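You operate a simulated robot arm through the tools that you are given. There is no shell and no other tool. Be economical: measure what you need, move in short steps, check, and stop when the job is done.

You run a simulated two-armed robot. Do the job below in one go: nothing can be reset, and whatever is moved stays where it is left.

## Task
Load the blue coil on the dispenser with both hands, close the keeper and free the brake. Where these are worked on the way, their far stop is far enough and under half their travel is too little: coil keeper.
Where things are to end (x, y in the base frame): thin blue strap coil within 25 mm of [630, -190].
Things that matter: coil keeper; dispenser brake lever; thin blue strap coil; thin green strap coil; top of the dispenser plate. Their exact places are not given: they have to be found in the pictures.

The check looks at the end state, three seconds after you hand in, the way a careful person would. Anything else that was tipped, shoved, dropped, spilled or broken makes it a failure.

## Robot
Two 6-joint arms with two-finger parallel grippers on one trunk, on a base that drives. Base frame: it is fixed to the floor where the robot stands at the start and does not move with it; the origin is under the middle of the robot, x ahead of it, y to its left, z up. Readings come in mm, rad, newtons and seconds.
The left shoulder is at the start at [60, 187, 1147], the right one opposite. With the tool pointing down near the work surface each hand reaches from about 100 to 520 mm from the robot's upright axis, wherever it stands, measured 20 degrees to its own side. Places, roughly: coil keeper [600, -200, 800]; dispenser brake lever [400, -300, 600]; top of the dispenser plate [600, -200, 600]. Payload 1.57 kg a hand.
Tool frame (each hand has its own): the origin (TCP) lies between the finger pads and is the grasp point; the fingertips stand 30 mm ahead of it; z points along the fingers, y is the line along which they close. Largest opening 110 mm; finger width 24, thickness 12; the body of the gripper, 48 by 112 mm, starts 78 mm behind the TCP.
Orientation is that of the tool frame in the base frame, as a unit quaternion [x, y, z, w]. With the fingers straight down and closing along the base's y, the tool's x points along the base's -x, its y along +y and its z along -z.

## Interface
- The arms move only by the tool servo_tool. It takes "left_plan", "right_plan" or both (then of equal length, played together; a hand with none holds still); each is a list of rows, each a list of 3 entries, a list of its own where there are three numbers: the turn, a rotation vector about the tool's x, y, z in rad, then the shift along the tool's x, y, z in m, then the closure in counts, from 0 (fully open) to 255 (shut). In form: [[[ax, ay, az], [dx, dy, dz], grip], ...]. A call has 1 to 20 rows; each row is the pose to reach, as a shift and turn from the pose commanded when the call began, along the tool's axes at that moment. Each row takes 0.2 s and may step no farther than 50 mm and 0.15 rad from the row before; otherwise, or with a gripper value out of range, the whole call is refused. A pose out of reach is approached as far as the arm can. The call stops where the force on the tool passes 70 N (or 10 N more than at its start, if that is more) or the arm is blocked; 0.2 s more then pass. Each finger travels about 153 mm/s and halts on what it meets, pressing with about 34 N; the grip force reading is that of the motor and also rises with nothing between the fingers. The clock runs only during rows and for 0.2 s after the last one: add rows that repeat a pose to give the fingers time. The reply holds the time, the measured pose of the TCP, the force on the tool along the base axes, the opening and the grip force, in the units named above and with some noise, with the torque about the TCP (base axes, N m) and any sound that the robot's microphone picked up, and new pictures: "views" is both (left out), scene, wrist or none (wrist: the cameras of the hands that moved).
- Cameras (640 x 400 px; columns grow to the right, rows downward): "scene" is now at [12.9, -27, 1675.1]; the picture's right is [-0.20, -0.98, 0.00], its down [-0.77, 0.16, -0.62] and it looks along [0.61, -0.12, -0.78] (base axes); focal length 253 px, centre (320, 200). "left" rides on the left gripper at [70, -16, -141] in its tool frame; the picture's right is [0.23, 0.97, 0.00], its down [-0.86, 0.20, -0.48] and it looks along [-0.47, 0.11, 0.88] (tool axes); focal length 222 px, centre (320, 200). "right" rides on the right gripper at [70, 16, -141] in its tool frame; the picture's right is [-0.23, 0.97, 0.00], its down [-0.86, -0.20, -0.48] and it looks along [-0.47, -0.11, 0.88] (tool axes); focal length 222 px, centre (320, 200).
- move_column(by): slides the trunk up (or, below 0, down) by that many mm; the arms and the scene camera ride with it, the base frame stays. It gives what a move gives, with no picture.
- roll_base(legs): drives the robot by 1 to 6 legs, each [ahead, left, turn to the left] in mm, mm and rad, along the robot's own axes; the way and the turn of a leg run together, so that a leg with both is an arc; at most 1500 mm and 3.142 rad a leg. The arms and the cameras ride along, it lands a little off, and it stops where it bumps. It gives what a move gives, and a new picture of the scene camera.
- aim_head(pan, tilt): turns the head with the scene camera to pan (to the left, within 1.501 rad either way) and tilt (down, from -0.506 to 1.204), counted from straight ahead of the robot. It gives what a move gives, and a new picture of the scene camera.
- measure_at(camera, pixels): for up to 12 pixels [column, row] of the newest picture of that camera ("zoom" is the newest enlarged one), the place [x, y, z] in the base frame of the surface seen there, good to about 2 mm, but the place of the scene camera against the robot may be out by one fixed shift of up to 18 mm in any direction. The clock stands still meanwhile.
- close_up(camera, box): a new picture of the part [left, top, right, bottom] of that camera's present view, enlarged. The clock stands still meanwhile.
- finish_job(): hands the job in; it is judged then, once.

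Keep the steps short. Do not move on a guess: measure, check each grasp and each placing, and mend mistakes. In all there are 80 turns and 260 pictures (those below and enlarged ones count). Leave the grippers open and the arms clear of the work at the hand-in unless told otherwise, and finish with a single line.

The tools are called after ">>>" as a command line: name --argument value ..., lists and objects as JSON in quotes. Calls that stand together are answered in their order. servo_tool: Moves the arms, as the interface text tells. Its arguments: {"type":"object","properties":{"left_plan":{"type":"array"},"right_plan":{"type":"array"},"views":{"type":"string","enum":["both","scene","wrist","none"]}},"required":[]} The other tools are called the same way: move_column (by) slides the trunk up or down; roll_base (legs) drives the base; aim_head (pan, tilt) turns the head that bears the scene camera; measure_at (camera, pixels) gives the place of the surface under pixels of a picture; close_up (camera, box) takes an enlarged picture of a part of a camera's view; finish_job () hands the job in.

At the start:

```text
t: 0.0
left_ee_pos: [343.9, 7.5, 1331.6]
left_tool_rot: [0.0, 1.0, 0.0, -0.001]
left_force: [-1.1, 0.0, 0.2]
left_ft_torque: [-0.02, 0.0, 0.01]
left_finger_gap: 110.1
left_finger_force: 0.1
right_ee_pos: [345.4, -316.7, 1319.1]
right_tool_rot: [0.0, 1.0, 0.0, 0.0]
right_force: [0.3, 0.3, -0.6]
right_ft_torque: [-0.02, -0.01, 0.0]
right_finger_gap: 110.0
right_finger_force: 0.1
trunk travel left (down, up): [-775.0, 215.0]
robot x, y, heading: [-1.7, -4.2, 0.002]
head pan, tilt: [-0.201, 0.897]
```

scene: 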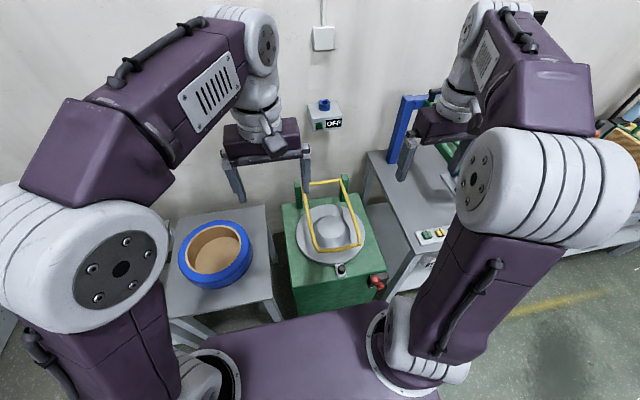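
right: 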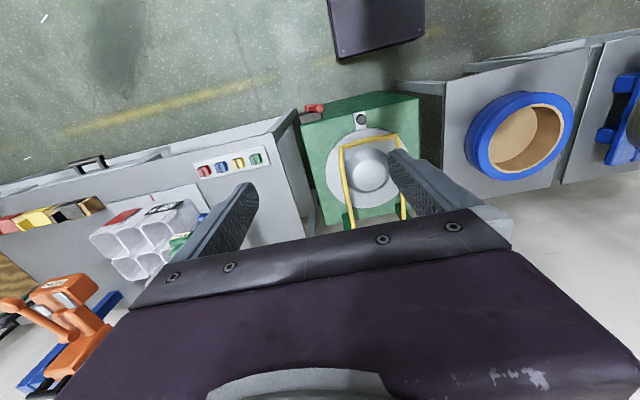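
left: 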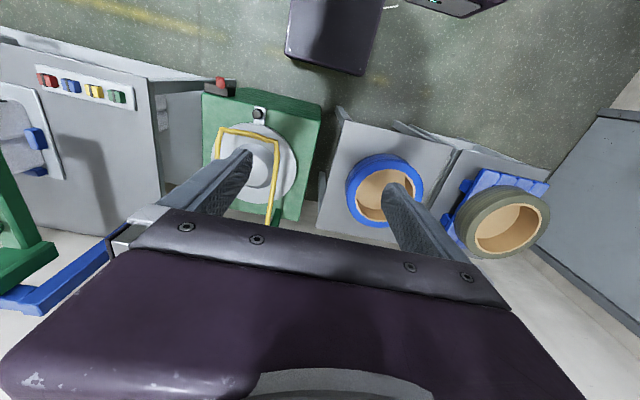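

I see the blue coil at about (215,255) in the scene picture, and the green dispenser with its yellow keeper at about (330,215). I'll enlarge both and measure them.

>>> close_up --camera "scene" --box '[150, 160, 400, 316]'

>>> close_up --camera "left" --box '[190, 60, 430, 240]'

>>> close_up --camera "right" --box '[290, 80, 450, 240]'

>>> measure_at --camera "scene" --pixels '[[182, 262], [245, 240], [212, 226], [213, 286], [212, 250], [330, 222], [318, 250], [305, 183], [358, 246], [300, 278], [378, 284], [340, 269]]'

>>> measure_at --camera "left" --pixels '[[385, 160], [355, 190], [418, 190], [370, 188], [262, 150], [258, 113], [221, 85], [220, 130], [275, 140], [270, 210], [285, 170], [310, 110]]'

```text
2.56 times, centred on (275, 238) of scene
```

zoom: 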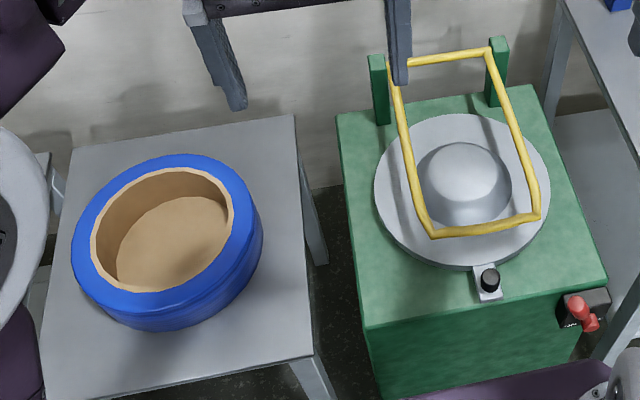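

```text
2.22 times, centred on (310, 150) of left
```

zoom: 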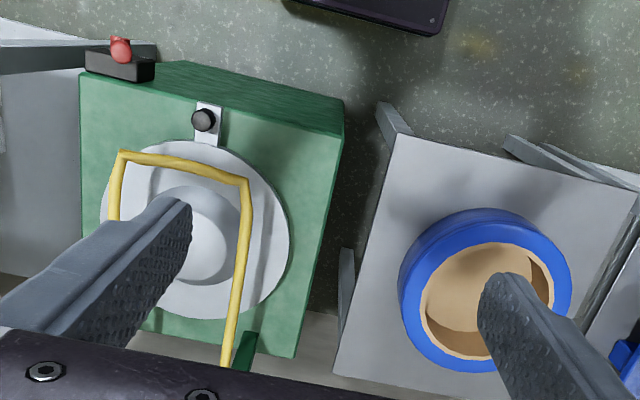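

```text
2.50 times, centred on (370, 160) of right
```

zoom: 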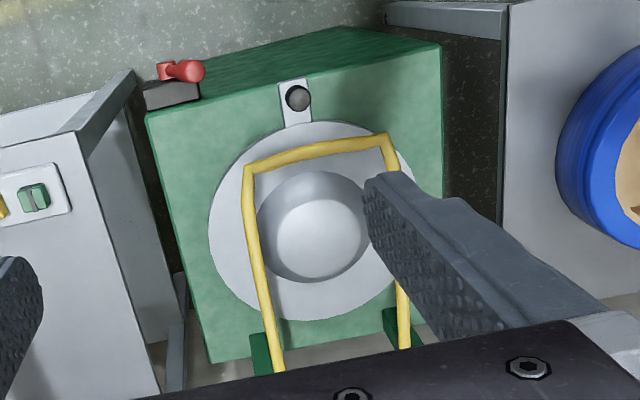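

```text
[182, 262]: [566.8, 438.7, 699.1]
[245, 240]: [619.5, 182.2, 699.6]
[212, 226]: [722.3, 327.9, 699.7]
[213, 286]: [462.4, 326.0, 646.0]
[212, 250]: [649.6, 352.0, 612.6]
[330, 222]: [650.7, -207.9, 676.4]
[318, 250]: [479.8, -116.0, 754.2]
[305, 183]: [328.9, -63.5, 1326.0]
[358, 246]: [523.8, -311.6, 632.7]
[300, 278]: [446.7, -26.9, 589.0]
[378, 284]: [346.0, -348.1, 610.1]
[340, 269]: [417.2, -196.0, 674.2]
```

```text
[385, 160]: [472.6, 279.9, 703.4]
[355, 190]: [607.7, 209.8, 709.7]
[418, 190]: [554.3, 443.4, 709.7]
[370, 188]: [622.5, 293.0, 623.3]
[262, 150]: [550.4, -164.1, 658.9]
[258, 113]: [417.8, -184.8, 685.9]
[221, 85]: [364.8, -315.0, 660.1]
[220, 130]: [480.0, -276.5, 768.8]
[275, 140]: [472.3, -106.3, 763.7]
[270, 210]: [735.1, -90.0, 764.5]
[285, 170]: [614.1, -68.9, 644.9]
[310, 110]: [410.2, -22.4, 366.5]
```

The left wrist camera puts the coil top at z≈710, and the keeper frame looks flat at z≈765. Next I'll measure the keeper, plate, hub, brake and coil rim with the wrist cameras, and find the robot's own deck.

>>> measure_at --camera "right" --pixels '[[343, 148], [370, 138], [398, 138], [350, 190], [346, 222], [402, 210], [369, 173], [369, 155], [335, 175], [361, 119], [313, 107], [410, 100]]'

>>> measure_at --camera "left" --pixels '[[385, 156], [347, 190], [424, 180], [360, 195], [410, 178], [385, 172], [386, 226], [330, 60], [340, 225], [345, 115], [450, 160], [218, 80]]'

>>> measure_at --camera "scene" --pixels '[[300, 345], [230, 340], [330, 318], [380, 310], [297, 188], [345, 182], [365, 195], [240, 300], [170, 320], [400, 300], [275, 320], [376, 279]]'

>>> close_up --camera "right" --box '[296, 86, 376, 136]'

>>> aim_head --pan 0.0 --tilt 1.2

```text
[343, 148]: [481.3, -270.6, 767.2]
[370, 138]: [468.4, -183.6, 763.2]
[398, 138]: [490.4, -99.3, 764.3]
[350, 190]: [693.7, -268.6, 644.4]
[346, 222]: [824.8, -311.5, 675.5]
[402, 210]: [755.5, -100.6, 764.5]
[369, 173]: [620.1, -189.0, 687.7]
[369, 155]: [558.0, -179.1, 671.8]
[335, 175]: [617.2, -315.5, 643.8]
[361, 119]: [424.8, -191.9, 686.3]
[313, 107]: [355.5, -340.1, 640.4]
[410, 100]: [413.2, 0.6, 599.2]
```

```text
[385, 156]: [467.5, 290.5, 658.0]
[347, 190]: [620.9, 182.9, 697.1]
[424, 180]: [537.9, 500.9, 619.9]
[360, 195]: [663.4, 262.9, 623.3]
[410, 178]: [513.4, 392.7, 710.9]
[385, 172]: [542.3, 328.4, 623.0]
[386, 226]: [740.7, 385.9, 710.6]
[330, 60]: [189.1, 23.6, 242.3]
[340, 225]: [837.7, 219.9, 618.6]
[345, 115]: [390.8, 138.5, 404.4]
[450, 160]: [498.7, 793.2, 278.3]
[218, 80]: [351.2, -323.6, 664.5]
```

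```text
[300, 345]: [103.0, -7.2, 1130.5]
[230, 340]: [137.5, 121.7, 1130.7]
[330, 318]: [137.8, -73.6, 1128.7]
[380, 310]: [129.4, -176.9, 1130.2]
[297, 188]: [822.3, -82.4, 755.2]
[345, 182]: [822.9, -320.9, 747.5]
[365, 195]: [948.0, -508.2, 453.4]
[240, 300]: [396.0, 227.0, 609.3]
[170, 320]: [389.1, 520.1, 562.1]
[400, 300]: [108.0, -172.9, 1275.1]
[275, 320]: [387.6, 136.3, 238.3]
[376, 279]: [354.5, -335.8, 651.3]
```

```text
8.00 times, centred on (336, 111) of right
```

zoom: 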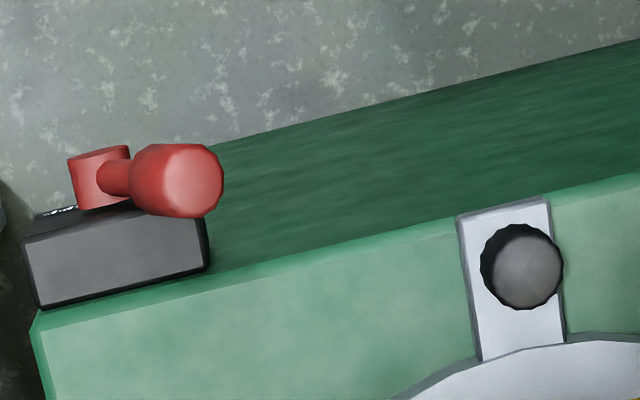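

```text
t: 0.8
left_ee_pos: [343.2, 6.6, 1331.9]
left_tool_rot: [0.0, 1.0, 0.0, 0.001]
left_force: [-0.6, 1.0, 0.5]
left_ft_torque: [0.01, -0.01, -0.02]
left_finger_gap: 110.1
left_finger_force: 0.2
right_ee_pos: [345.4, -316.8, 1318.7]
right_tool_rot: [0.0, 1.0, 0.0, 0.0]
right_force: [0.0, 0.1, -0.3]
right_ft_torque: [-0.02, -0.02, 0.02]
right_finger_gap: 109.9
right_finger_force: 0.2
trunk travel left (down, up): [-775.0, 215.0]
robot x, y, heading: [-2.0, -3.5, -0.001]
head pan, tilt: [0.0, 1.201]
```

scene: 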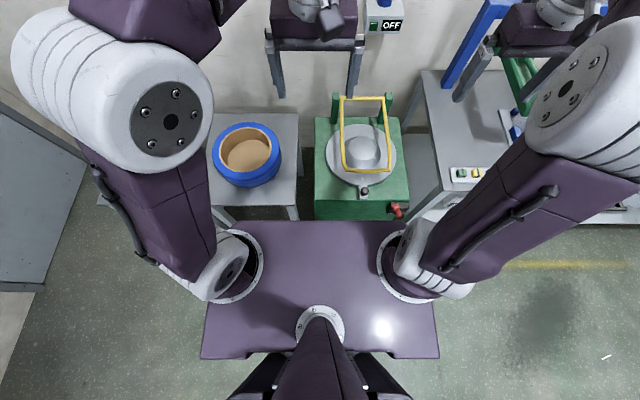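

The robot deck reaches only to x≈150 and the dispenser front is at x≈395. The keeper is hinged at the back posts near x≈822. I'll measure the base foot and the right-hand table, then drive a little toward the dispenser.

>>> measure_at --camera "left" --pixels '[[330, 70], [288, 50], [365, 70], [375, 10], [355, 72]]'

>>> measure_at --camera "scene" --pixels '[[465, 175], [430, 90], [460, 60], [510, 75], [440, 195], [500, 130], [390, 150], [320, 210], [400, 210], [365, 191], [389, 98], [338, 98]]'

>>> close_up --camera "scene" --box '[300, 80, 540, 230]'

>>> roll_base --legs '[[60, -90, 0]]'

```text
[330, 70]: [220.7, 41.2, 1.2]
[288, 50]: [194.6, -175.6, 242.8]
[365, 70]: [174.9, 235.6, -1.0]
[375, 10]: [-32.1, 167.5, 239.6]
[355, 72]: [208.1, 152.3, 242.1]
```

```text
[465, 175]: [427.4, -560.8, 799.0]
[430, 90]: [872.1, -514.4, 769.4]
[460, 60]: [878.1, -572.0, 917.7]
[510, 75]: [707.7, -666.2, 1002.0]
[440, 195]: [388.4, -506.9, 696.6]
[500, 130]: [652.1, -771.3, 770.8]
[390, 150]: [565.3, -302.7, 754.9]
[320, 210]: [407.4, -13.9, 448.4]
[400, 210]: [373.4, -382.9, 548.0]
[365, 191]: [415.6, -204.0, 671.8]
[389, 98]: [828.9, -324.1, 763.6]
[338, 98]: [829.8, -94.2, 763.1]
```

```text
2.67 times, centred on (420, 155) of scene
```

zoom: 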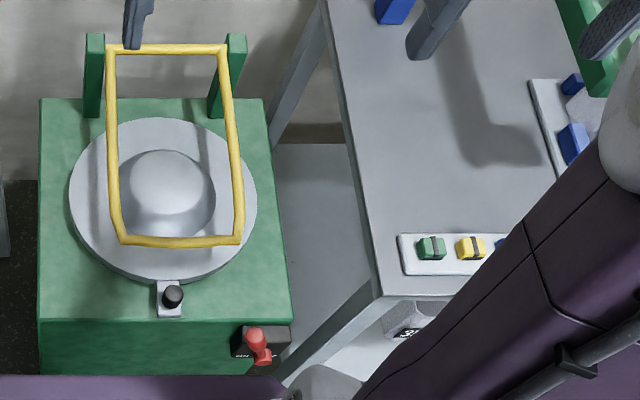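

```text
t: 2.0
left_ee_pos: [401.5, -81.2, 1332.0]
left_tool_rot: [-0.001, 1.0, 0.0, 0.001]
left_force: [-0.3, 0.1, 0.8]
left_ft_torque: [0.0, -0.03, 0.0]
left_finger_gap: 109.9
left_finger_force: 0.0
right_ee_pos: [404.1, -404.9, 1320.6]
right_tool_rot: [0.001, 1.0, 0.0, 0.001]
right_force: [0.3, 0.6, 0.5]
right_ft_torque: [-0.02, -0.02, 0.03]
right_finger_gap: 110.0
right_finger_force: 0.0
trunk travel left (down, up): [-775.0, 215.0]
robot x, y, heading: [59.3, -88.4, -0.001]
head pan, tilt: [0.0, 1.201]
```

scene: 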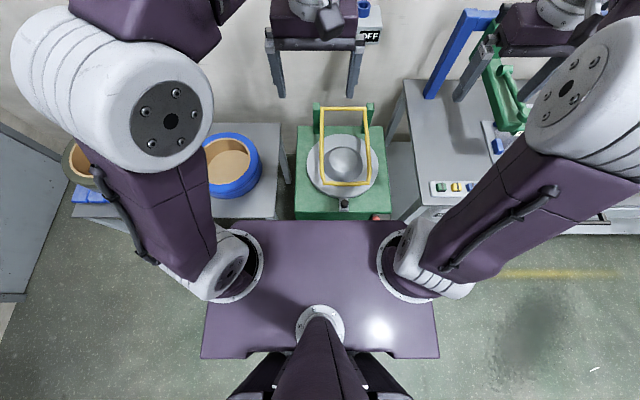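

The base foot reaches about 220 mm ahead, is about ±175 mm wide and is 242 mm high. I can therefore move the axis up to x≈140. I'll drive 70 mm farther and lower the trunk in steps.

>>> roll_base --legs '[[65, 0, 0]]'

>>> move_column --by -350

>>> servo_tool --right_plan '[[[0, 0, 0], [0, 0, 0], 0]]' --left_plan '[[[0, 0, 0], [0, 0, 0], 0]]'

```text
t: 3.0
left_ee_pos: [459.9, -81.9, 1332.9]
left_tool_rot: [0.0, 1.0, -0.001, 0.003]
left_force: [-1.6, 0.3, -1.0]
left_ft_torque: [-0.02, -0.1, -0.02]
left_finger_gap: 110.1
left_finger_force: 0.0
right_ee_pos: [462.4, -405.8, 1322.1]
right_tool_rot: [0.001, 1.0, 0.0, 0.005]
right_force: [-1.1, -0.1, 0.2]
right_ft_torque: [-0.03, -0.05, 0.01]
right_finger_gap: 109.9
right_finger_force: 0.1
trunk travel left (down, up): [-775.0, 215.0]
robot x, y, heading: [126.0, -90.9, -0.003]
head pan, tilt: [0.0, 1.201]
```

scene: 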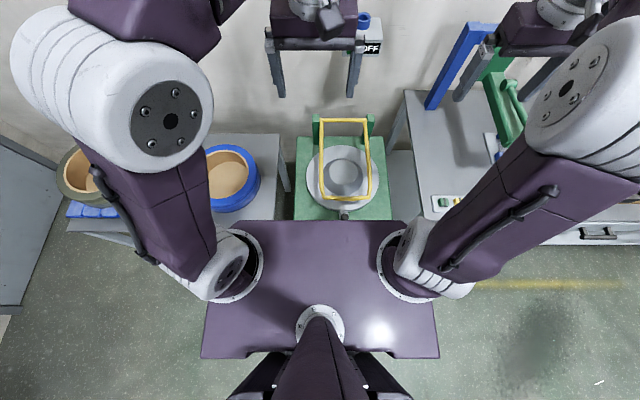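

```text
t: 6.4
left_ee_pos: [468.2, -81.7, 982.5]
left_tool_rot: [0.001, 1.0, 0.001, 0.0]
left_force: [-0.1, -0.4, 1.1]
left_ft_torque: [0.03, -0.02, 0.01]
left_finger_gap: 110.0
left_finger_force: 0.1
right_ee_pos: [468.8, -407.2, 969.6]
right_tool_rot: [0.001, 1.0, 0.001, 0.0]
right_force: [0.3, 0.2, -0.6]
right_ft_torque: [0.0, 0.01, -0.04]
right_finger_gap: 110.1
right_finger_force: 0.0
trunk travel left (down, up): [-425.0, 565.0]
robot x, y, heading: [120.6, -85.1, 0.003]
head pan, tilt: [0.0, 1.201]
```

```text
t: 6.8
left_ee_pos: [467.1, -82.9, 981.2]
left_tool_rot: [0.002, 1.0, 0.0, 0.001]
left_force: [0.6, -0.4, 0.1]
left_ft_torque: [0.0, 0.04, 0.0]
left_finger_gap: 109.9
left_finger_force: 0.0
right_ee_pos: [469.4, -405.7, 969.4]
right_tool_rot: [0.001, 1.0, 0.0, 0.0]
right_force: [0.0, 0.1, 0.2]
right_ft_torque: [-0.02, 0.01, 0.0]
right_finger_gap: 109.9
right_finger_force: 0.1
trunk travel left (down, up): [-425.0, 565.0]
robot x, y, heading: [124.4, -94.4, 0.001]
head pan, tilt: [0.0, 1.201]
```

scene: 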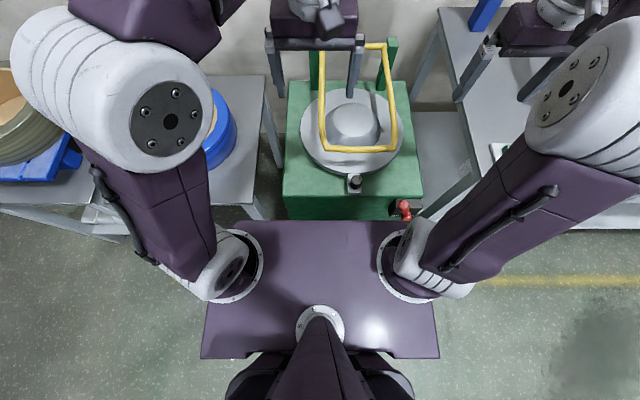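
right: 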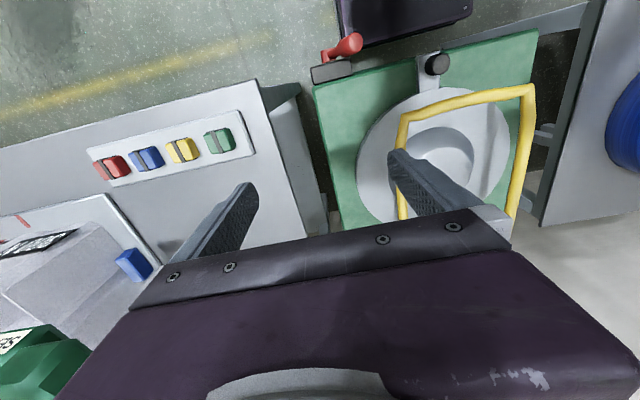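
left: 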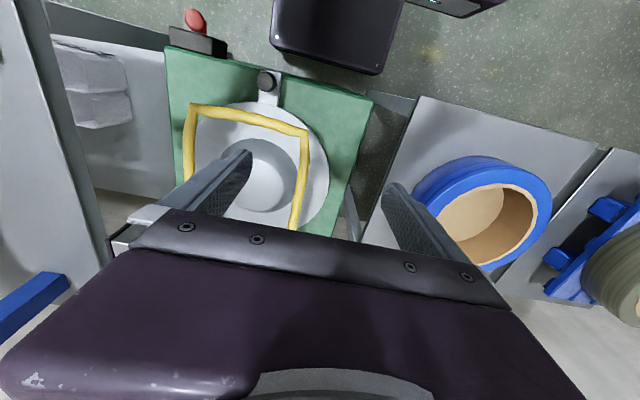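

I now have a closer view of the knob at (266,82), the brake lever at (195,20) and the front bar of the keeper. I'll enlarge and measure them.

>>> close_up --camera "left" --box '[160, 0, 340, 112]'

>>> close_up --camera "right" --box '[300, 20, 460, 120]'

>>> measure_at --camera "left" --pixels '[[192, 108], [250, 118], [303, 131], [302, 190], [266, 82], [195, 20], [198, 42], [275, 165], [180, 60], [370, 97], [266, 100], [312, 160]]'

>>> measure_at --camera "right" --pixels '[[401, 130], [465, 100], [528, 90], [520, 185], [436, 64], [345, 45], [332, 72], [455, 160], [315, 88], [530, 38], [405, 215], [420, 130]]'

```text
3.56 times, centred on (250, 56) of left
```

zoom: 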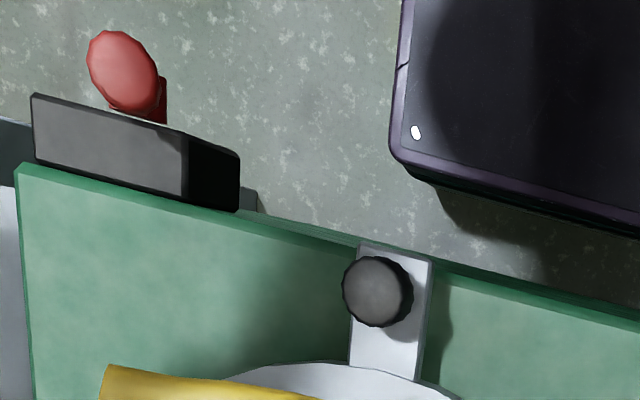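

```text
4.00 times, centred on (380, 70) of right
```

zoom: 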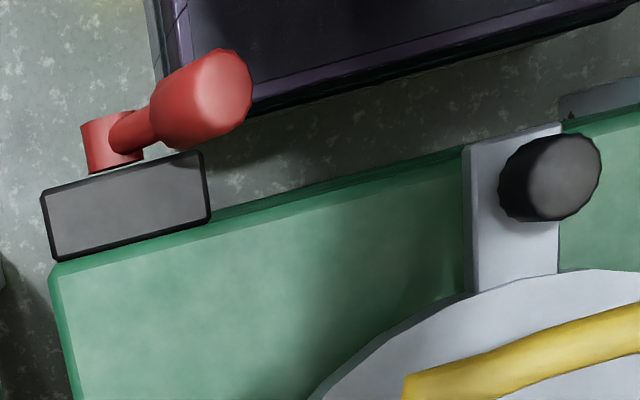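

```text
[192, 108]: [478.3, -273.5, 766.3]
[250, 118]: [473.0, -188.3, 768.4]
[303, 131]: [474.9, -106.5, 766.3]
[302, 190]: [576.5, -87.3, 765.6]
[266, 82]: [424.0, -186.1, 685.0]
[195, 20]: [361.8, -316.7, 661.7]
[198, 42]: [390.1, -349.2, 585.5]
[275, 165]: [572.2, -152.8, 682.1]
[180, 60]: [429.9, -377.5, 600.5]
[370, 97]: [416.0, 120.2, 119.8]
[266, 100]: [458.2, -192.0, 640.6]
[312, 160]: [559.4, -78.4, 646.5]
```

```text
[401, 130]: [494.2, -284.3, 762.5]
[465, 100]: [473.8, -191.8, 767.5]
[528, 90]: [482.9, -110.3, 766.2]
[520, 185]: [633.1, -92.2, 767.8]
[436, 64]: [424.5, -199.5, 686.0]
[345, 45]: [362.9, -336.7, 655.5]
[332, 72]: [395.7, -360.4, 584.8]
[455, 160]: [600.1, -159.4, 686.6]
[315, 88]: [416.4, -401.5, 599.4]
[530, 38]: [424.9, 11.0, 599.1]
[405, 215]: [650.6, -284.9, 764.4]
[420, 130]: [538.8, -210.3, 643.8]
```

The side bars of the keeper lie at z≈766, the right one at about (600,−283). Its hinge runs along y near x≈825. If I pinch the right side bar along y, the bar can turn freely within the pinch as I swing it up. First I'll tilt the right hand 45° forward and bring it above that bar.

>>> servo_tool --right_plan '[[[0, -0.13, 0], [-0.02, 0.02, 0.0], 60], [[0, -0.26, 0], [-0.04, 0.045, 0.01], 100], [[0, -0.39, 0], [-0.06, 0.07, 0.025], 100], [[0, -0.52, 0], [-0.08, 0.095, 0.04], 100], [[0, -0.65, 0], [-0.1, 0.11, 0.055], 100], [[0, -0.785, 0], [-0.12, 0.123, 0.08], 100], [[0, -0.785, 0], [-0.12, 0.123, 0.08], 100]]'

```text
t: 8.4
left_ee_pos: [467.2, -81.5, 981.5]
left_tool_rot: [0.001, 1.0, 0.0, 0.001]
left_force: [0.1, 0.7, -0.3]
left_ft_torque: [0.01, -0.03, 0.01]
left_finger_gap: 110.0
left_finger_force: 0.1
right_ee_pos: [587.6, -283.0, 890.5]
right_tool_rot: [0.0, 0.923, 0.0, 0.385]
right_force: [0.0, 0.8, -0.1]
right_ft_torque: [0.02, 0.0, 0.0]
right_finger_gap: 66.6
right_finger_force: 0.1
trunk travel left (down, up): [-425.0, 565.0]
robot x, y, heading: [126.3, -92.8, -0.002]
head pan, tilt: [0.0, 1.201]
```

scene: 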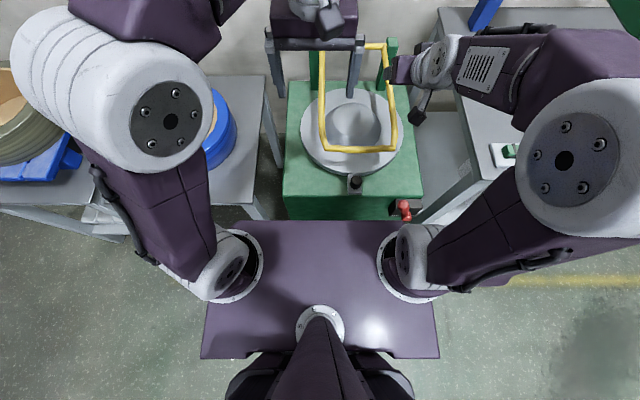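
right: 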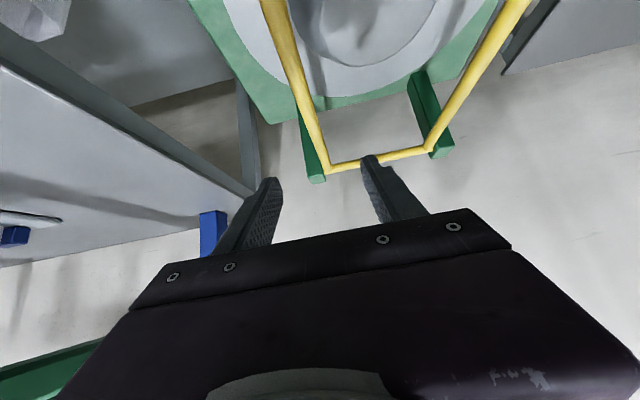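

The hand is tilted 45° forward. I'll measure the right side bar and the rear bar at the hinge.

>>> measure_at --camera "right" --pixels '[[270, 15], [285, 60], [300, 100], [315, 138], [328, 168], [340, 168], [410, 152], [440, 130], [500, 35], [305, 130], [317, 178], [420, 80]]'

>>> close_up --camera "right" --box '[260, 60, 480, 200]'

```text
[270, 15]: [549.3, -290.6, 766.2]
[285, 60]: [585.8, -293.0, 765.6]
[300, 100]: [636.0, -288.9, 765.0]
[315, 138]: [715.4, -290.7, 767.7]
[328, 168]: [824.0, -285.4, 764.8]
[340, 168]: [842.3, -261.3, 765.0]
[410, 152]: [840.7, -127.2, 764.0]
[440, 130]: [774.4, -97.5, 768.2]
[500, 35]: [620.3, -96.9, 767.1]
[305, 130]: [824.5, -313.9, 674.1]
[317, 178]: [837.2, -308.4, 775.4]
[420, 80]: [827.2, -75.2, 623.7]
```

```text
2.86 times, centred on (370, 130) of right
```

zoom: 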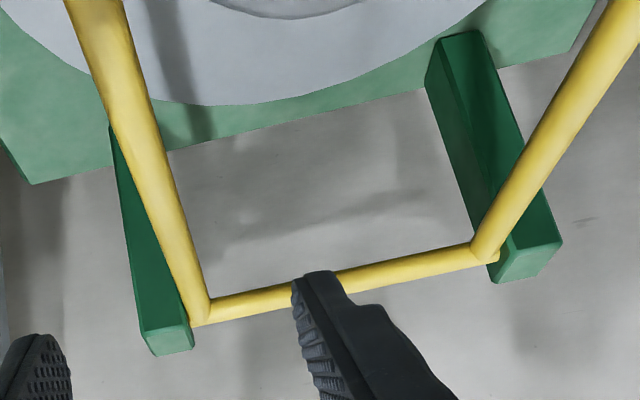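

The hinge axis is at about x 840, z 765, and the right bar lies at y≈−290. I'll lower onto the bar at x≈620 and pinch it.

>>> servo_tool --right_plan '[[[0, 0, 0], [0.022, -0.006, 0.037], 100], [[0, 0, 0], [0.044, -0.006, 0.074], 100], [[0, 0, 0], [0.0657, -0.006, 0.11], 100], [[0, 0, 0], [0.0657, -0.006, 0.11], 180], [[0, 0, 0], [0.0657, -0.006, 0.11], 255], [[0, 0, 0], [0.0657, -0.006, 0.11], 255]]'

```text
t: 9.8
left_ee_pos: [467.8, -81.0, 981.5]
left_tool_rot: [0.001, 1.0, -0.001, 0.0]
left_force: [0.1, 0.9, 0.8]
left_ft_torque: [-0.02, 0.0, -0.03]
left_finger_gap: 109.7
left_finger_force: 0.0
right_ee_pos: [617.5, -286.8, 765.3]
right_tool_rot: [0.0, 0.924, -0.001, 0.382]
right_force: [0.2, 8.7, -1.7]
right_ft_torque: [0.12, -0.28, -0.03]
right_finger_gap: 17.9
right_finger_force: 32.3
right hand out of reach, approached as far as the arm can: row 1
trunk travel left (down, up): [-425.0, 565.0]
robot x, y, heading: [125.5, -89.1, -0.001]
head pan, tilt: [0.0, 1.201]
```

scene: 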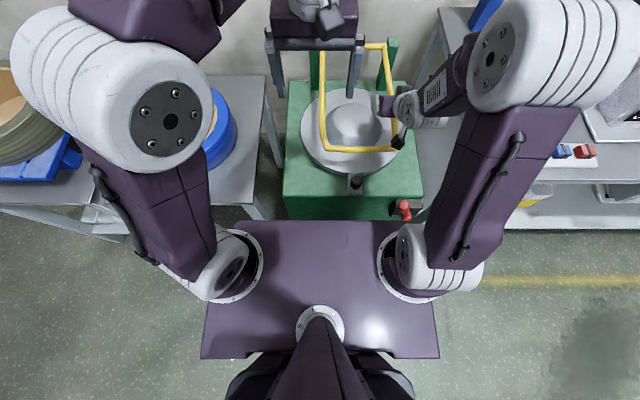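
right: 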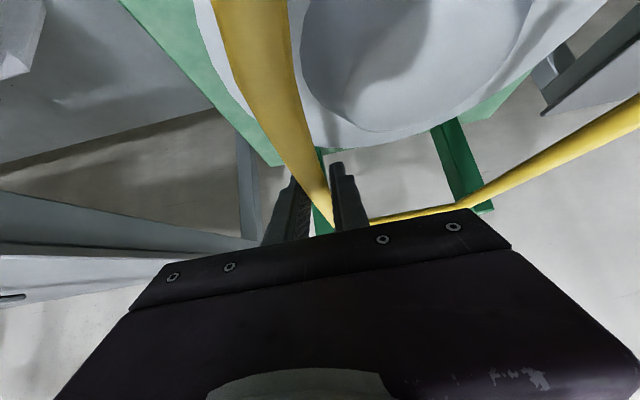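

The pinch is good: gap 17.9 mm, force 32 N. I'll swing the bar up along its arc (r≈222 about x 840, z 765), starting with the first half.

>>> servo_tool --right_plan '[[[0, 0, 0], [-0.0252, 0, -0.0217], 255], [[0, -0.06, 0], [-0.0535, 0, -0.0395], 255], [[0, -0.12, 0], [-0.0841, 0, -0.0527], 255], [[0, -0.18, 0], [-0.1163, 0, -0.0613], 255], [[0, -0.24, 0], [-0.1495, 0, -0.065], 255]]'

```text
t: 11.0
left_ee_pos: [461.7, -81.9, 984.4]
left_tool_rot: [0.001, 1.0, 0.0, 0.004]
left_force: [-0.6, 0.7, 0.0]
left_ft_torque: [0.0, -0.01, 0.0]
left_finger_gap: 109.8
left_finger_force: 0.1
right_ee_pos: [673.6, -291.3, 923.2]
right_tool_rot: [0.001, 0.869, -0.001, 0.495]
right_force: [-29.3, -0.6, 13.8]
right_ft_torque: [0.37, 1.72, 0.84]
right_finger_gap: 0.0
right_finger_force: 21.3
trunk travel left (down, up): [-425.0, 565.0]
robot x, y, heading: [122.1, -91.5, -0.005]
head pan, tilt: [0.0, 1.201]
```

scene: 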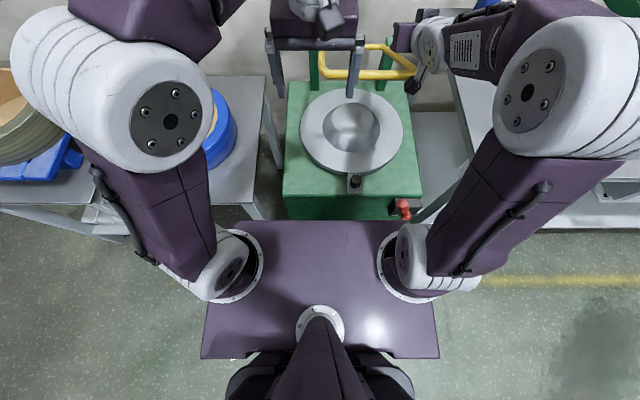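
right: 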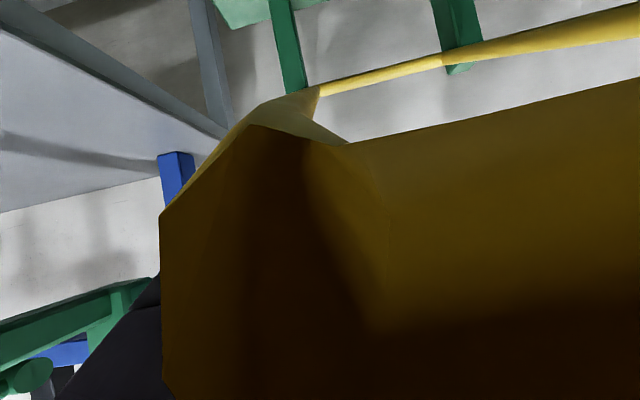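

The side bar slipped out of the fingers: the gap is now 0, and the hand feels −29 N along x. The front bar is right in front of the wrist camera. I'll look before I move anything.

>>> close_up --camera "scene" --box '[280, 0, 480, 125]'

>>> close_up --camera "left" --box '[0, 0, 640, 400]'

>>> measure_at --camera "scene" --pixels '[[345, 74], [380, 74], [405, 73], [325, 60], [380, 47], [400, 60], [410, 85], [432, 60]]'

>>> measure_at --camera "right" --pixels '[[325, 90], [400, 68], [600, 22], [300, 98], [250, 200], [500, 200], [325, 135]]'

```text
3.20 times, centred on (380, 62) of scene
```

zoom: 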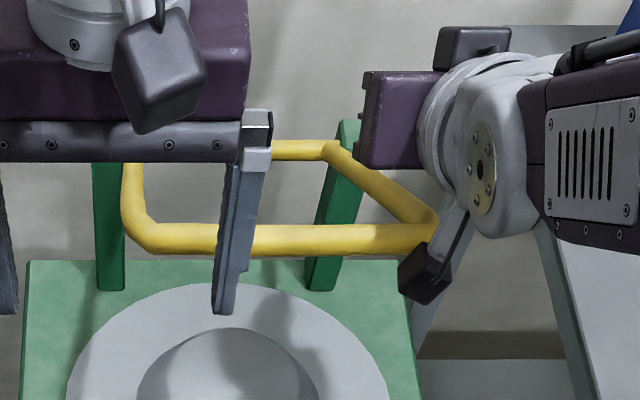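

```text
1.00 times, centred on (320, 200) of left (not enlarged: the box is as wide or as high as the picture)
```

zoom: 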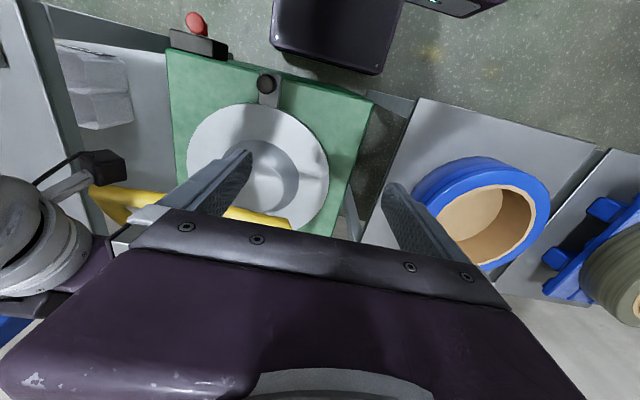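

```text
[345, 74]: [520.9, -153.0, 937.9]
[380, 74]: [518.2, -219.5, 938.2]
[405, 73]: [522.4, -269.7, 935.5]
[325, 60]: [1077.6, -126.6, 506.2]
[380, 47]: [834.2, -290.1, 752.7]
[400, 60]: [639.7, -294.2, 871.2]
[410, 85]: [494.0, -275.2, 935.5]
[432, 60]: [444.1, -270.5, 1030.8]
```

```text
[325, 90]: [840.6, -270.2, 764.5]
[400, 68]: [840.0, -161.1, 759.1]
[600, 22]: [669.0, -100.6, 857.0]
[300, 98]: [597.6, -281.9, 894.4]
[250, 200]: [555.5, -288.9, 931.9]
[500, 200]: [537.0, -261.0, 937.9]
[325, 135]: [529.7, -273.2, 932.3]
```

The keeper is about 0.51 rad up, and its front corner is lodged beside the camera bracket of the right hand. The load is purely radial. To find out whether the keeper holds itself by friction, I'll move the hand 10 mm down (tool +x) and see whether the bar follows.

>>> servo_tool --right_plan '[[[0, 0, 0], [0.006, 0, -0.003], 255], [[0, 0, 0], [0.012, 0, -0.006], 255]]'

>>> measure_at --camera "scene" --pixels '[[345, 74], [380, 74], [405, 73], [400, 60]]'

>>> close_up --camera "scene" --box '[280, 0, 480, 125]'

```text
t: 11.6
left_ee_pos: [468.4, -82.4, 982.6]
left_tool_rot: [0.001, 1.0, 0.0, 0.0]
left_force: [0.6, -0.1, 0.7]
left_ft_torque: [0.01, 0.02, 0.0]
left_finger_gap: 110.1
left_finger_force: 0.1
right_ee_pos: [667.4, -288.7, 909.4]
right_tool_rot: [0.001, 0.871, -0.001, 0.491]
right_force: [-0.4, 0.0, 0.9]
right_ft_torque: [-0.02, 0.0, -0.01]
right_finger_gap: 0.0
right_finger_force: 21.4
trunk travel left (down, up): [-425.0, 565.0]
robot x, y, heading: [125.9, -93.3, -0.002]
head pan, tilt: [0.0, 1.201]
```

scene: 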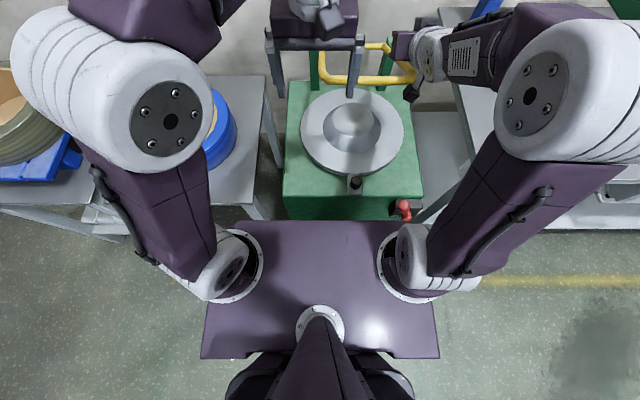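
right: 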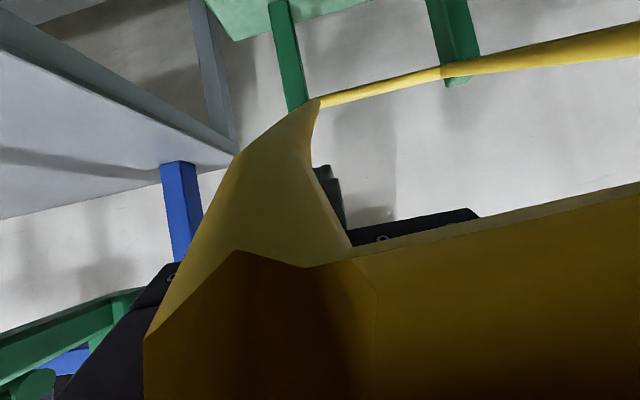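

```text
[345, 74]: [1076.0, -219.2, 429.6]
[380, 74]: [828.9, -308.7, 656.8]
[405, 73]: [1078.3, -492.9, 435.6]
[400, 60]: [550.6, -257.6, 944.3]
```

```text
3.20 times, centred on (380, 62) of scene
```

zoom: 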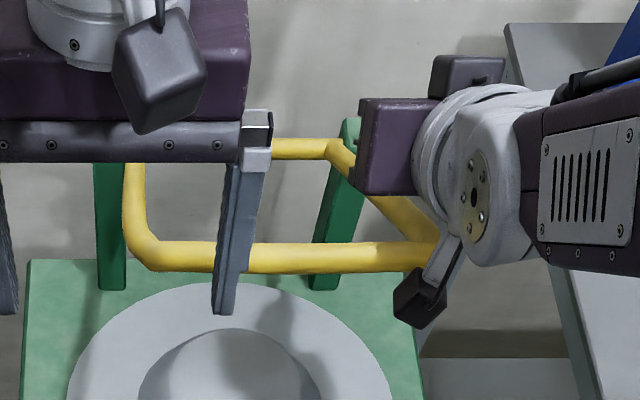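

The load on the hand is gone. I'll measure where the bar is now.

>>> measure_at --camera "scene" --pixels '[[345, 80], [380, 80], [404, 79], [326, 65], [333, 78]]'

>>> measure_at --camera "right" --pixels '[[600, 35], [500, 60], [250, 180], [400, 260], [280, 130]]'

```text
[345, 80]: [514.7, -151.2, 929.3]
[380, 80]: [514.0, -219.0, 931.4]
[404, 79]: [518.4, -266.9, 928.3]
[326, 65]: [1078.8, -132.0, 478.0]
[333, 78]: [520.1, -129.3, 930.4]
```

```text
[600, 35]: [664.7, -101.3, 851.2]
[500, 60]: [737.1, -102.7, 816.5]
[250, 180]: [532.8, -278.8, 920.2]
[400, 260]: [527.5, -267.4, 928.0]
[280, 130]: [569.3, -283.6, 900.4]
```

The bar dropped about 8 mm while the hand dropped 15 mm, with no force on the hand. I'll move the hand a little more to see whether the bar holds on its own.

>>> servo_tool --right_plan '[[[0, 0, 0], [0.004, 0, -0.006], 255], [[0, 0, 0], [0.008, 0, -0.012], 255], [[0, 0, 0], [0.008, 0, -0.012], 255]]'

>>> measure_at --camera "scene" --pixels '[[345, 80], [380, 80], [404, 79], [345, 84], [380, 84]]'

```text
t: 12.4
left_ee_pos: [467.4, -83.2, 980.5]
left_tool_rot: [0.001, 1.0, 0.0, 0.0]
left_force: [0.1, 0.4, -0.1]
left_ft_torque: [-0.02, -0.02, 0.01]
left_finger_gap: 109.7
left_finger_force: 0.0
right_ee_pos: [654.9, -289.2, 909.5]
right_tool_rot: [0.001, 0.871, 0.0, 0.491]
right_force: [-0.4, 0.1, -0.3]
right_ft_torque: [0.02, 0.01, -0.03]
right_finger_gap: 0.2
right_finger_force: 20.8
trunk travel left (down, up): [-425.0, 565.0]
robot x, y, heading: [122.9, -93.9, -0.003]
head pan, tilt: [0.0, 1.201]
```

scene: 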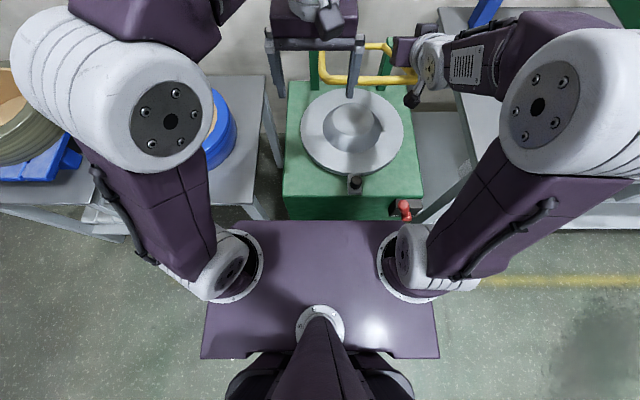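
right: 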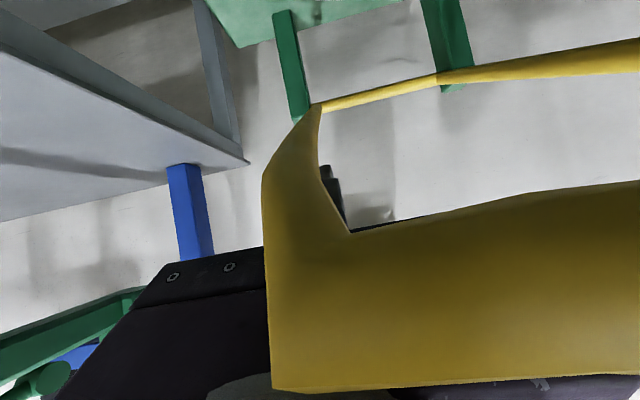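

```text
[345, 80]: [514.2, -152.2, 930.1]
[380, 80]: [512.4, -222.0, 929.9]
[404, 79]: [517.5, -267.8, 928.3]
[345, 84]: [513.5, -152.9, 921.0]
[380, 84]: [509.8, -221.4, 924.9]
```

The bar is holding still on its own, so the keeper hinge has friction and it's safe to let go. I'll pull the right hand straight back along its fingers until the tips clear the bar.

>>> servo_tool --right_plan '[[[0, 0, 0], [0, 0, -0.045], 255], [[0, 0, 0], [0, 0, -0.09], 255], [[0, 0, 0], [0, 0, -0.135], 255], [[0, 0, 0], [0, 0, -0.18], 255], [[0, 0, 0], [-0.02, 0, -0.22], 255]]'

```text
t: 13.6
left_ee_pos: [468.5, -83.1, 981.1]
left_tool_rot: [0.001, 1.0, 0.0, 0.001]
left_force: [-0.5, -0.3, 0.3]
left_ft_torque: [0.02, -0.01, -0.02]
left_finger_gap: 109.9
left_finger_force: 0.0
right_ee_pos: [586.5, -299.2, 1024.6]
right_tool_rot: [0.002, 0.872, -0.002, 0.49]
right_force: [-0.6, -0.6, -0.1]
right_ft_torque: [0.02, 0.0, -0.01]
right_finger_gap: 0.0
right_finger_force: 21.2
right hand out of reach, approached as far as the arm can: row 2, 3, 4, 5
trunk travel left (down, up): [-425.0, 565.0]
robot x, y, heading: [122.3, -87.8, -0.001]
head pan, tilt: [0.0, 1.201]
```

scene: 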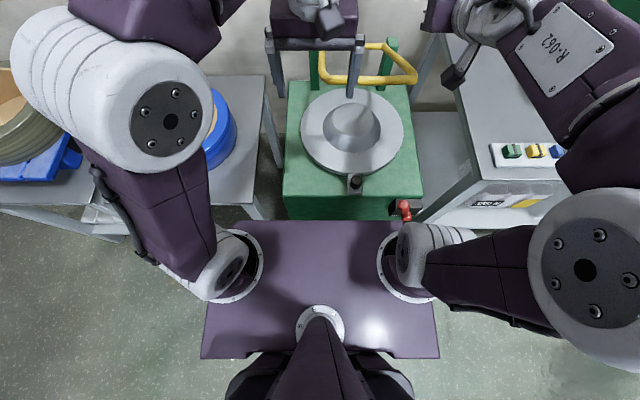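
right: 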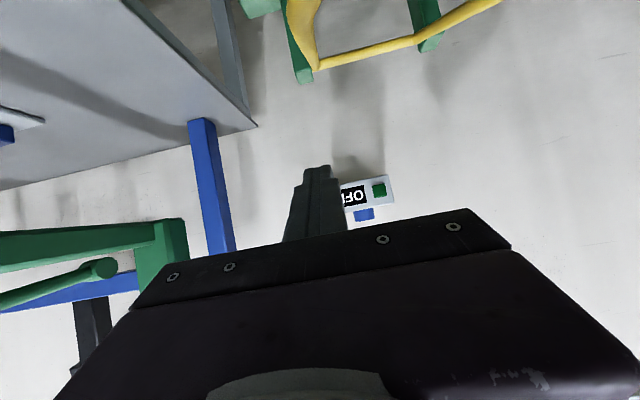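

The bar is free, but the right wrist is too close to the shoulder. I'll drive back 90 mm and raise the trunk 150 mm. Then I can approach the front bar from outside with the hand level and pinch it vertically.

>>> roll_base --legs '[[-90, 0, 0]]'

>>> move_column --by 150

>>> servo_tool --right_plan '[[[0, 0, -0.15], [0, 0, 0], 150], [[0, 0, -0.3], [0, 0, 0], 120], [[0, 0, -0.45], [0, 0, 0], 120], [[0, 0, -0.6], [0, 0, 0], 120], [[0, 0, -0.75], [0, 0, 0], 120], [[0, 0, -0.9], [0, 0, 0], 120], [[0, 0, -1.05], [0, 0, 0], 120], [[0, 0, -1.2], [0, 0, 0], 120], [[0, 0, -1.35], [0, 0, 0], 120], [[0, 0, -1.5], [0, 0, 0], 120], [[0, 0, -1.571], [0, 0, 0], 120]]'

```text
t: 14.7
left_ee_pos: [375.7, -82.0, 981.7]
left_tool_rot: [0.0, 1.0, 0.0, 0.001]
left_force: [-1.0, -0.3, -0.3]
left_ft_torque: [0.01, -0.06, 0.0]
left_finger_gap: 110.1
left_finger_force: 0.1
right_ee_pos: [493.5, -299.7, 1025.3]
right_tool_rot: [0.0, 0.871, 0.0, 0.491]
right_force: [-0.4, -0.6, 0.5]
right_ft_torque: [-0.03, 0.0, 0.01]
right_finger_gap: 0.1
right_finger_force: 21.3
trunk travel left (down, up): [-425.0, 565.0]
robot x, y, heading: [32.7, -91.6, -0.001]
head pan, tilt: [0.0, 1.201]
```

scene: 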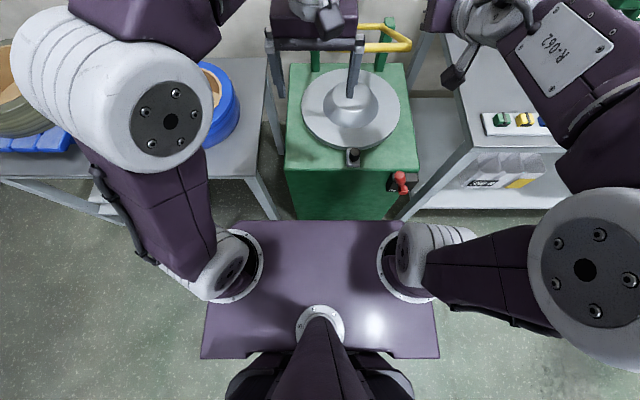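

```text
t: 16.4
left_ee_pos: [376.6, -81.7, 1131.5]
left_tool_rot: [0.001, 1.0, 0.001, 0.0]
left_force: [-0.8, -0.3, 0.8]
left_ft_torque: [0.01, -0.01, -0.01]
left_finger_gap: 109.9
left_finger_force: 0.1
right_ee_pos: [495.5, -298.8, 1175.4]
right_tool_rot: [0.0, 0.872, 0.0, 0.49]
right_force: [-0.8, 0.0, 0.1]
right_ft_torque: [0.0, 0.01, 0.01]
right_finger_gap: 0.0
right_finger_force: 21.7
trunk travel left (down, up): [-575.0, 415.0]
robot x, y, heading: [32.4, -91.4, -0.001]
head pan, tilt: [0.0, 1.201]
```

```text
t: 18.9
left_ee_pos: [376.9, -82.3, 1131.2]
left_tool_rot: [0.0, 1.0, 0.0, -0.001]
left_force: [0.3, 0.4, 0.3]
left_ft_torque: [0.02, 0.02, 0.0]
left_finger_gap: 110.0
left_finger_force: 0.1
right_ee_pos: [496.6, -299.1, 1173.9]
right_tool_rot: [0.618, -0.615, 0.347, -0.345]
right_force: [0.2, 0.6, -0.6]
right_ft_torque: [0.01, 0.01, -0.02]
right_finger_gap: 58.0
right_finger_force: 0.1
trunk travel left (down, up): [-575.0, 415.0]
robot x, y, heading: [32.6, -91.0, -0.001]
head pan, tilt: [0.0, 1.201]
```

scene: 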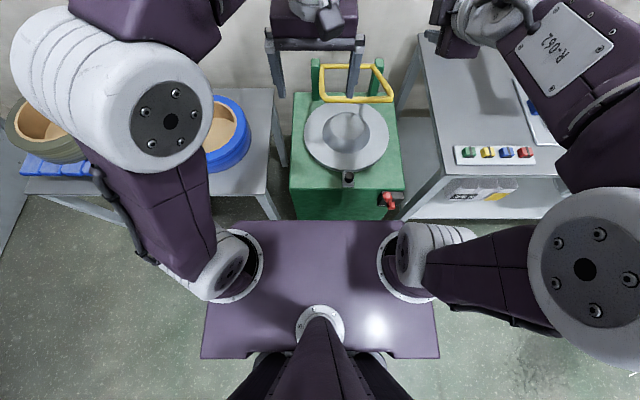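
right: 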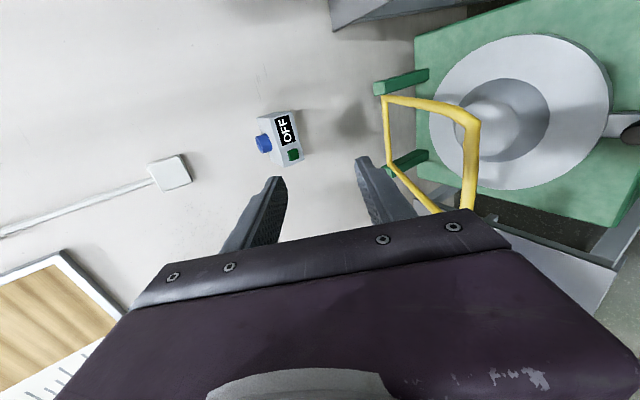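

The roll worked. I'll measure the keeper bar from this view, where its front bar runs from about (478,120) to (468,205).

>>> measure_at --camera "right" --pixels '[[474, 130], [471, 160], [468, 190], [430, 106], [390, 98], [415, 185]]'

>>> measure_at --camera "scene" --pixels '[[325, 98], [355, 100], [385, 99]]'

```text
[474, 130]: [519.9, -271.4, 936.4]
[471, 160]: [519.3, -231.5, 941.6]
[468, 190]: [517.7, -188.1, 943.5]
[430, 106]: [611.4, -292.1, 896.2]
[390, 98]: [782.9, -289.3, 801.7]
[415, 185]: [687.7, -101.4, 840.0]
```

```text
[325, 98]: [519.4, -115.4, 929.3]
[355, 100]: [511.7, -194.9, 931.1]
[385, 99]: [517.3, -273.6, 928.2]
```

I'll move the left hand aside by 100 mm. At the same time the right hand goes to a point 70 mm short of the front bar, at y≈−225.

>>> servo_tool --left_plan '[[[0, 0, 0], [0, 0.025, 0], 0], [[0, 0, 0], [0, 0.05, 0], 0], [[0, 0, 0], [0, 0.075, 0], 0], [[0, 0, 0], [0, 0.1, 0], 0], [[0, 0, 0], [0, 0.1, 0], 0], [[0, 0, 0], [0, 0.1, 0], 0]]' --right_plan '[[[0, 0, 0], [-0.012, 0.032, 0.0], 120], [[0, 0, 0], [-0.025, 0.064, 0.01], 120], [[0, 0, 0], [-0.037, 0.096, 0.025], 120], [[0, 0, 0], [-0.05, 0.128, 0.04], 120], [[0, 0, 0], [-0.062, 0.16, 0.058], 120], [[0, 0, 0], [-0.074, 0.189, 0.075], 120]]'

```text
t: 20.2
left_ee_pos: [377.7, 19.3, 1129.8]
left_tool_rot: [0.001, 1.0, -0.001, 0.0]
left_force: [1.1, -0.3, 0.2]
left_ft_torque: [0.0, 0.04, 0.02]
left_finger_gap: 109.8
left_finger_force: 0.0
right_ee_pos: [500.4, -211.6, 987.8]
right_tool_rot: [-0.617, 0.617, -0.347, 0.345]
right_force: [0.4, -0.2, 0.0]
right_ft_torque: [-0.01, 0.02, -0.02]
right_finger_gap: 58.3
right_finger_force: 0.0
right hand out of reach, approached as far as the arm can: row 1, 2, 4, 5, 6
trunk travel left (down, up): [-575.0, 415.0]
robot x, y, heading: [34.9, -88.9, 0.004]
head pan, tilt: [0.0, 1.201]
```

scene: 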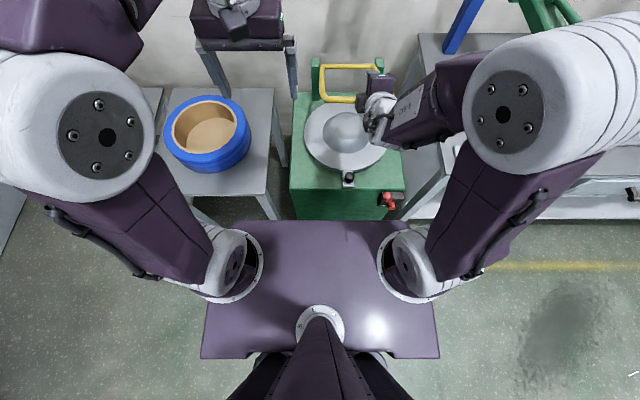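
right: 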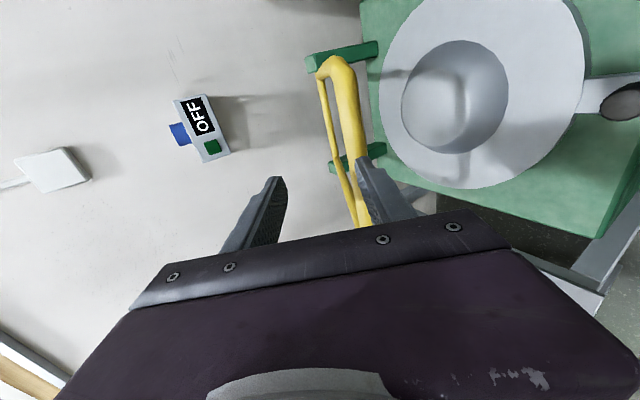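
left: 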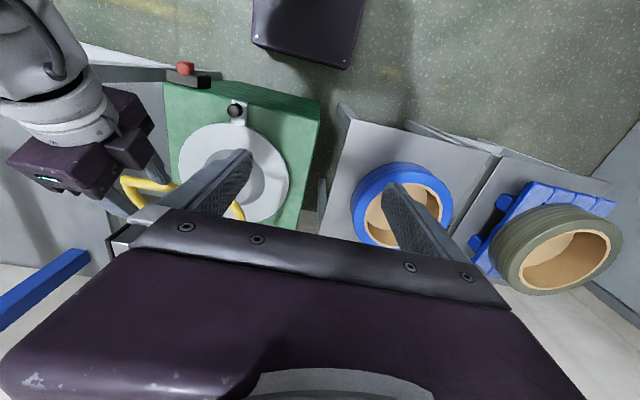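

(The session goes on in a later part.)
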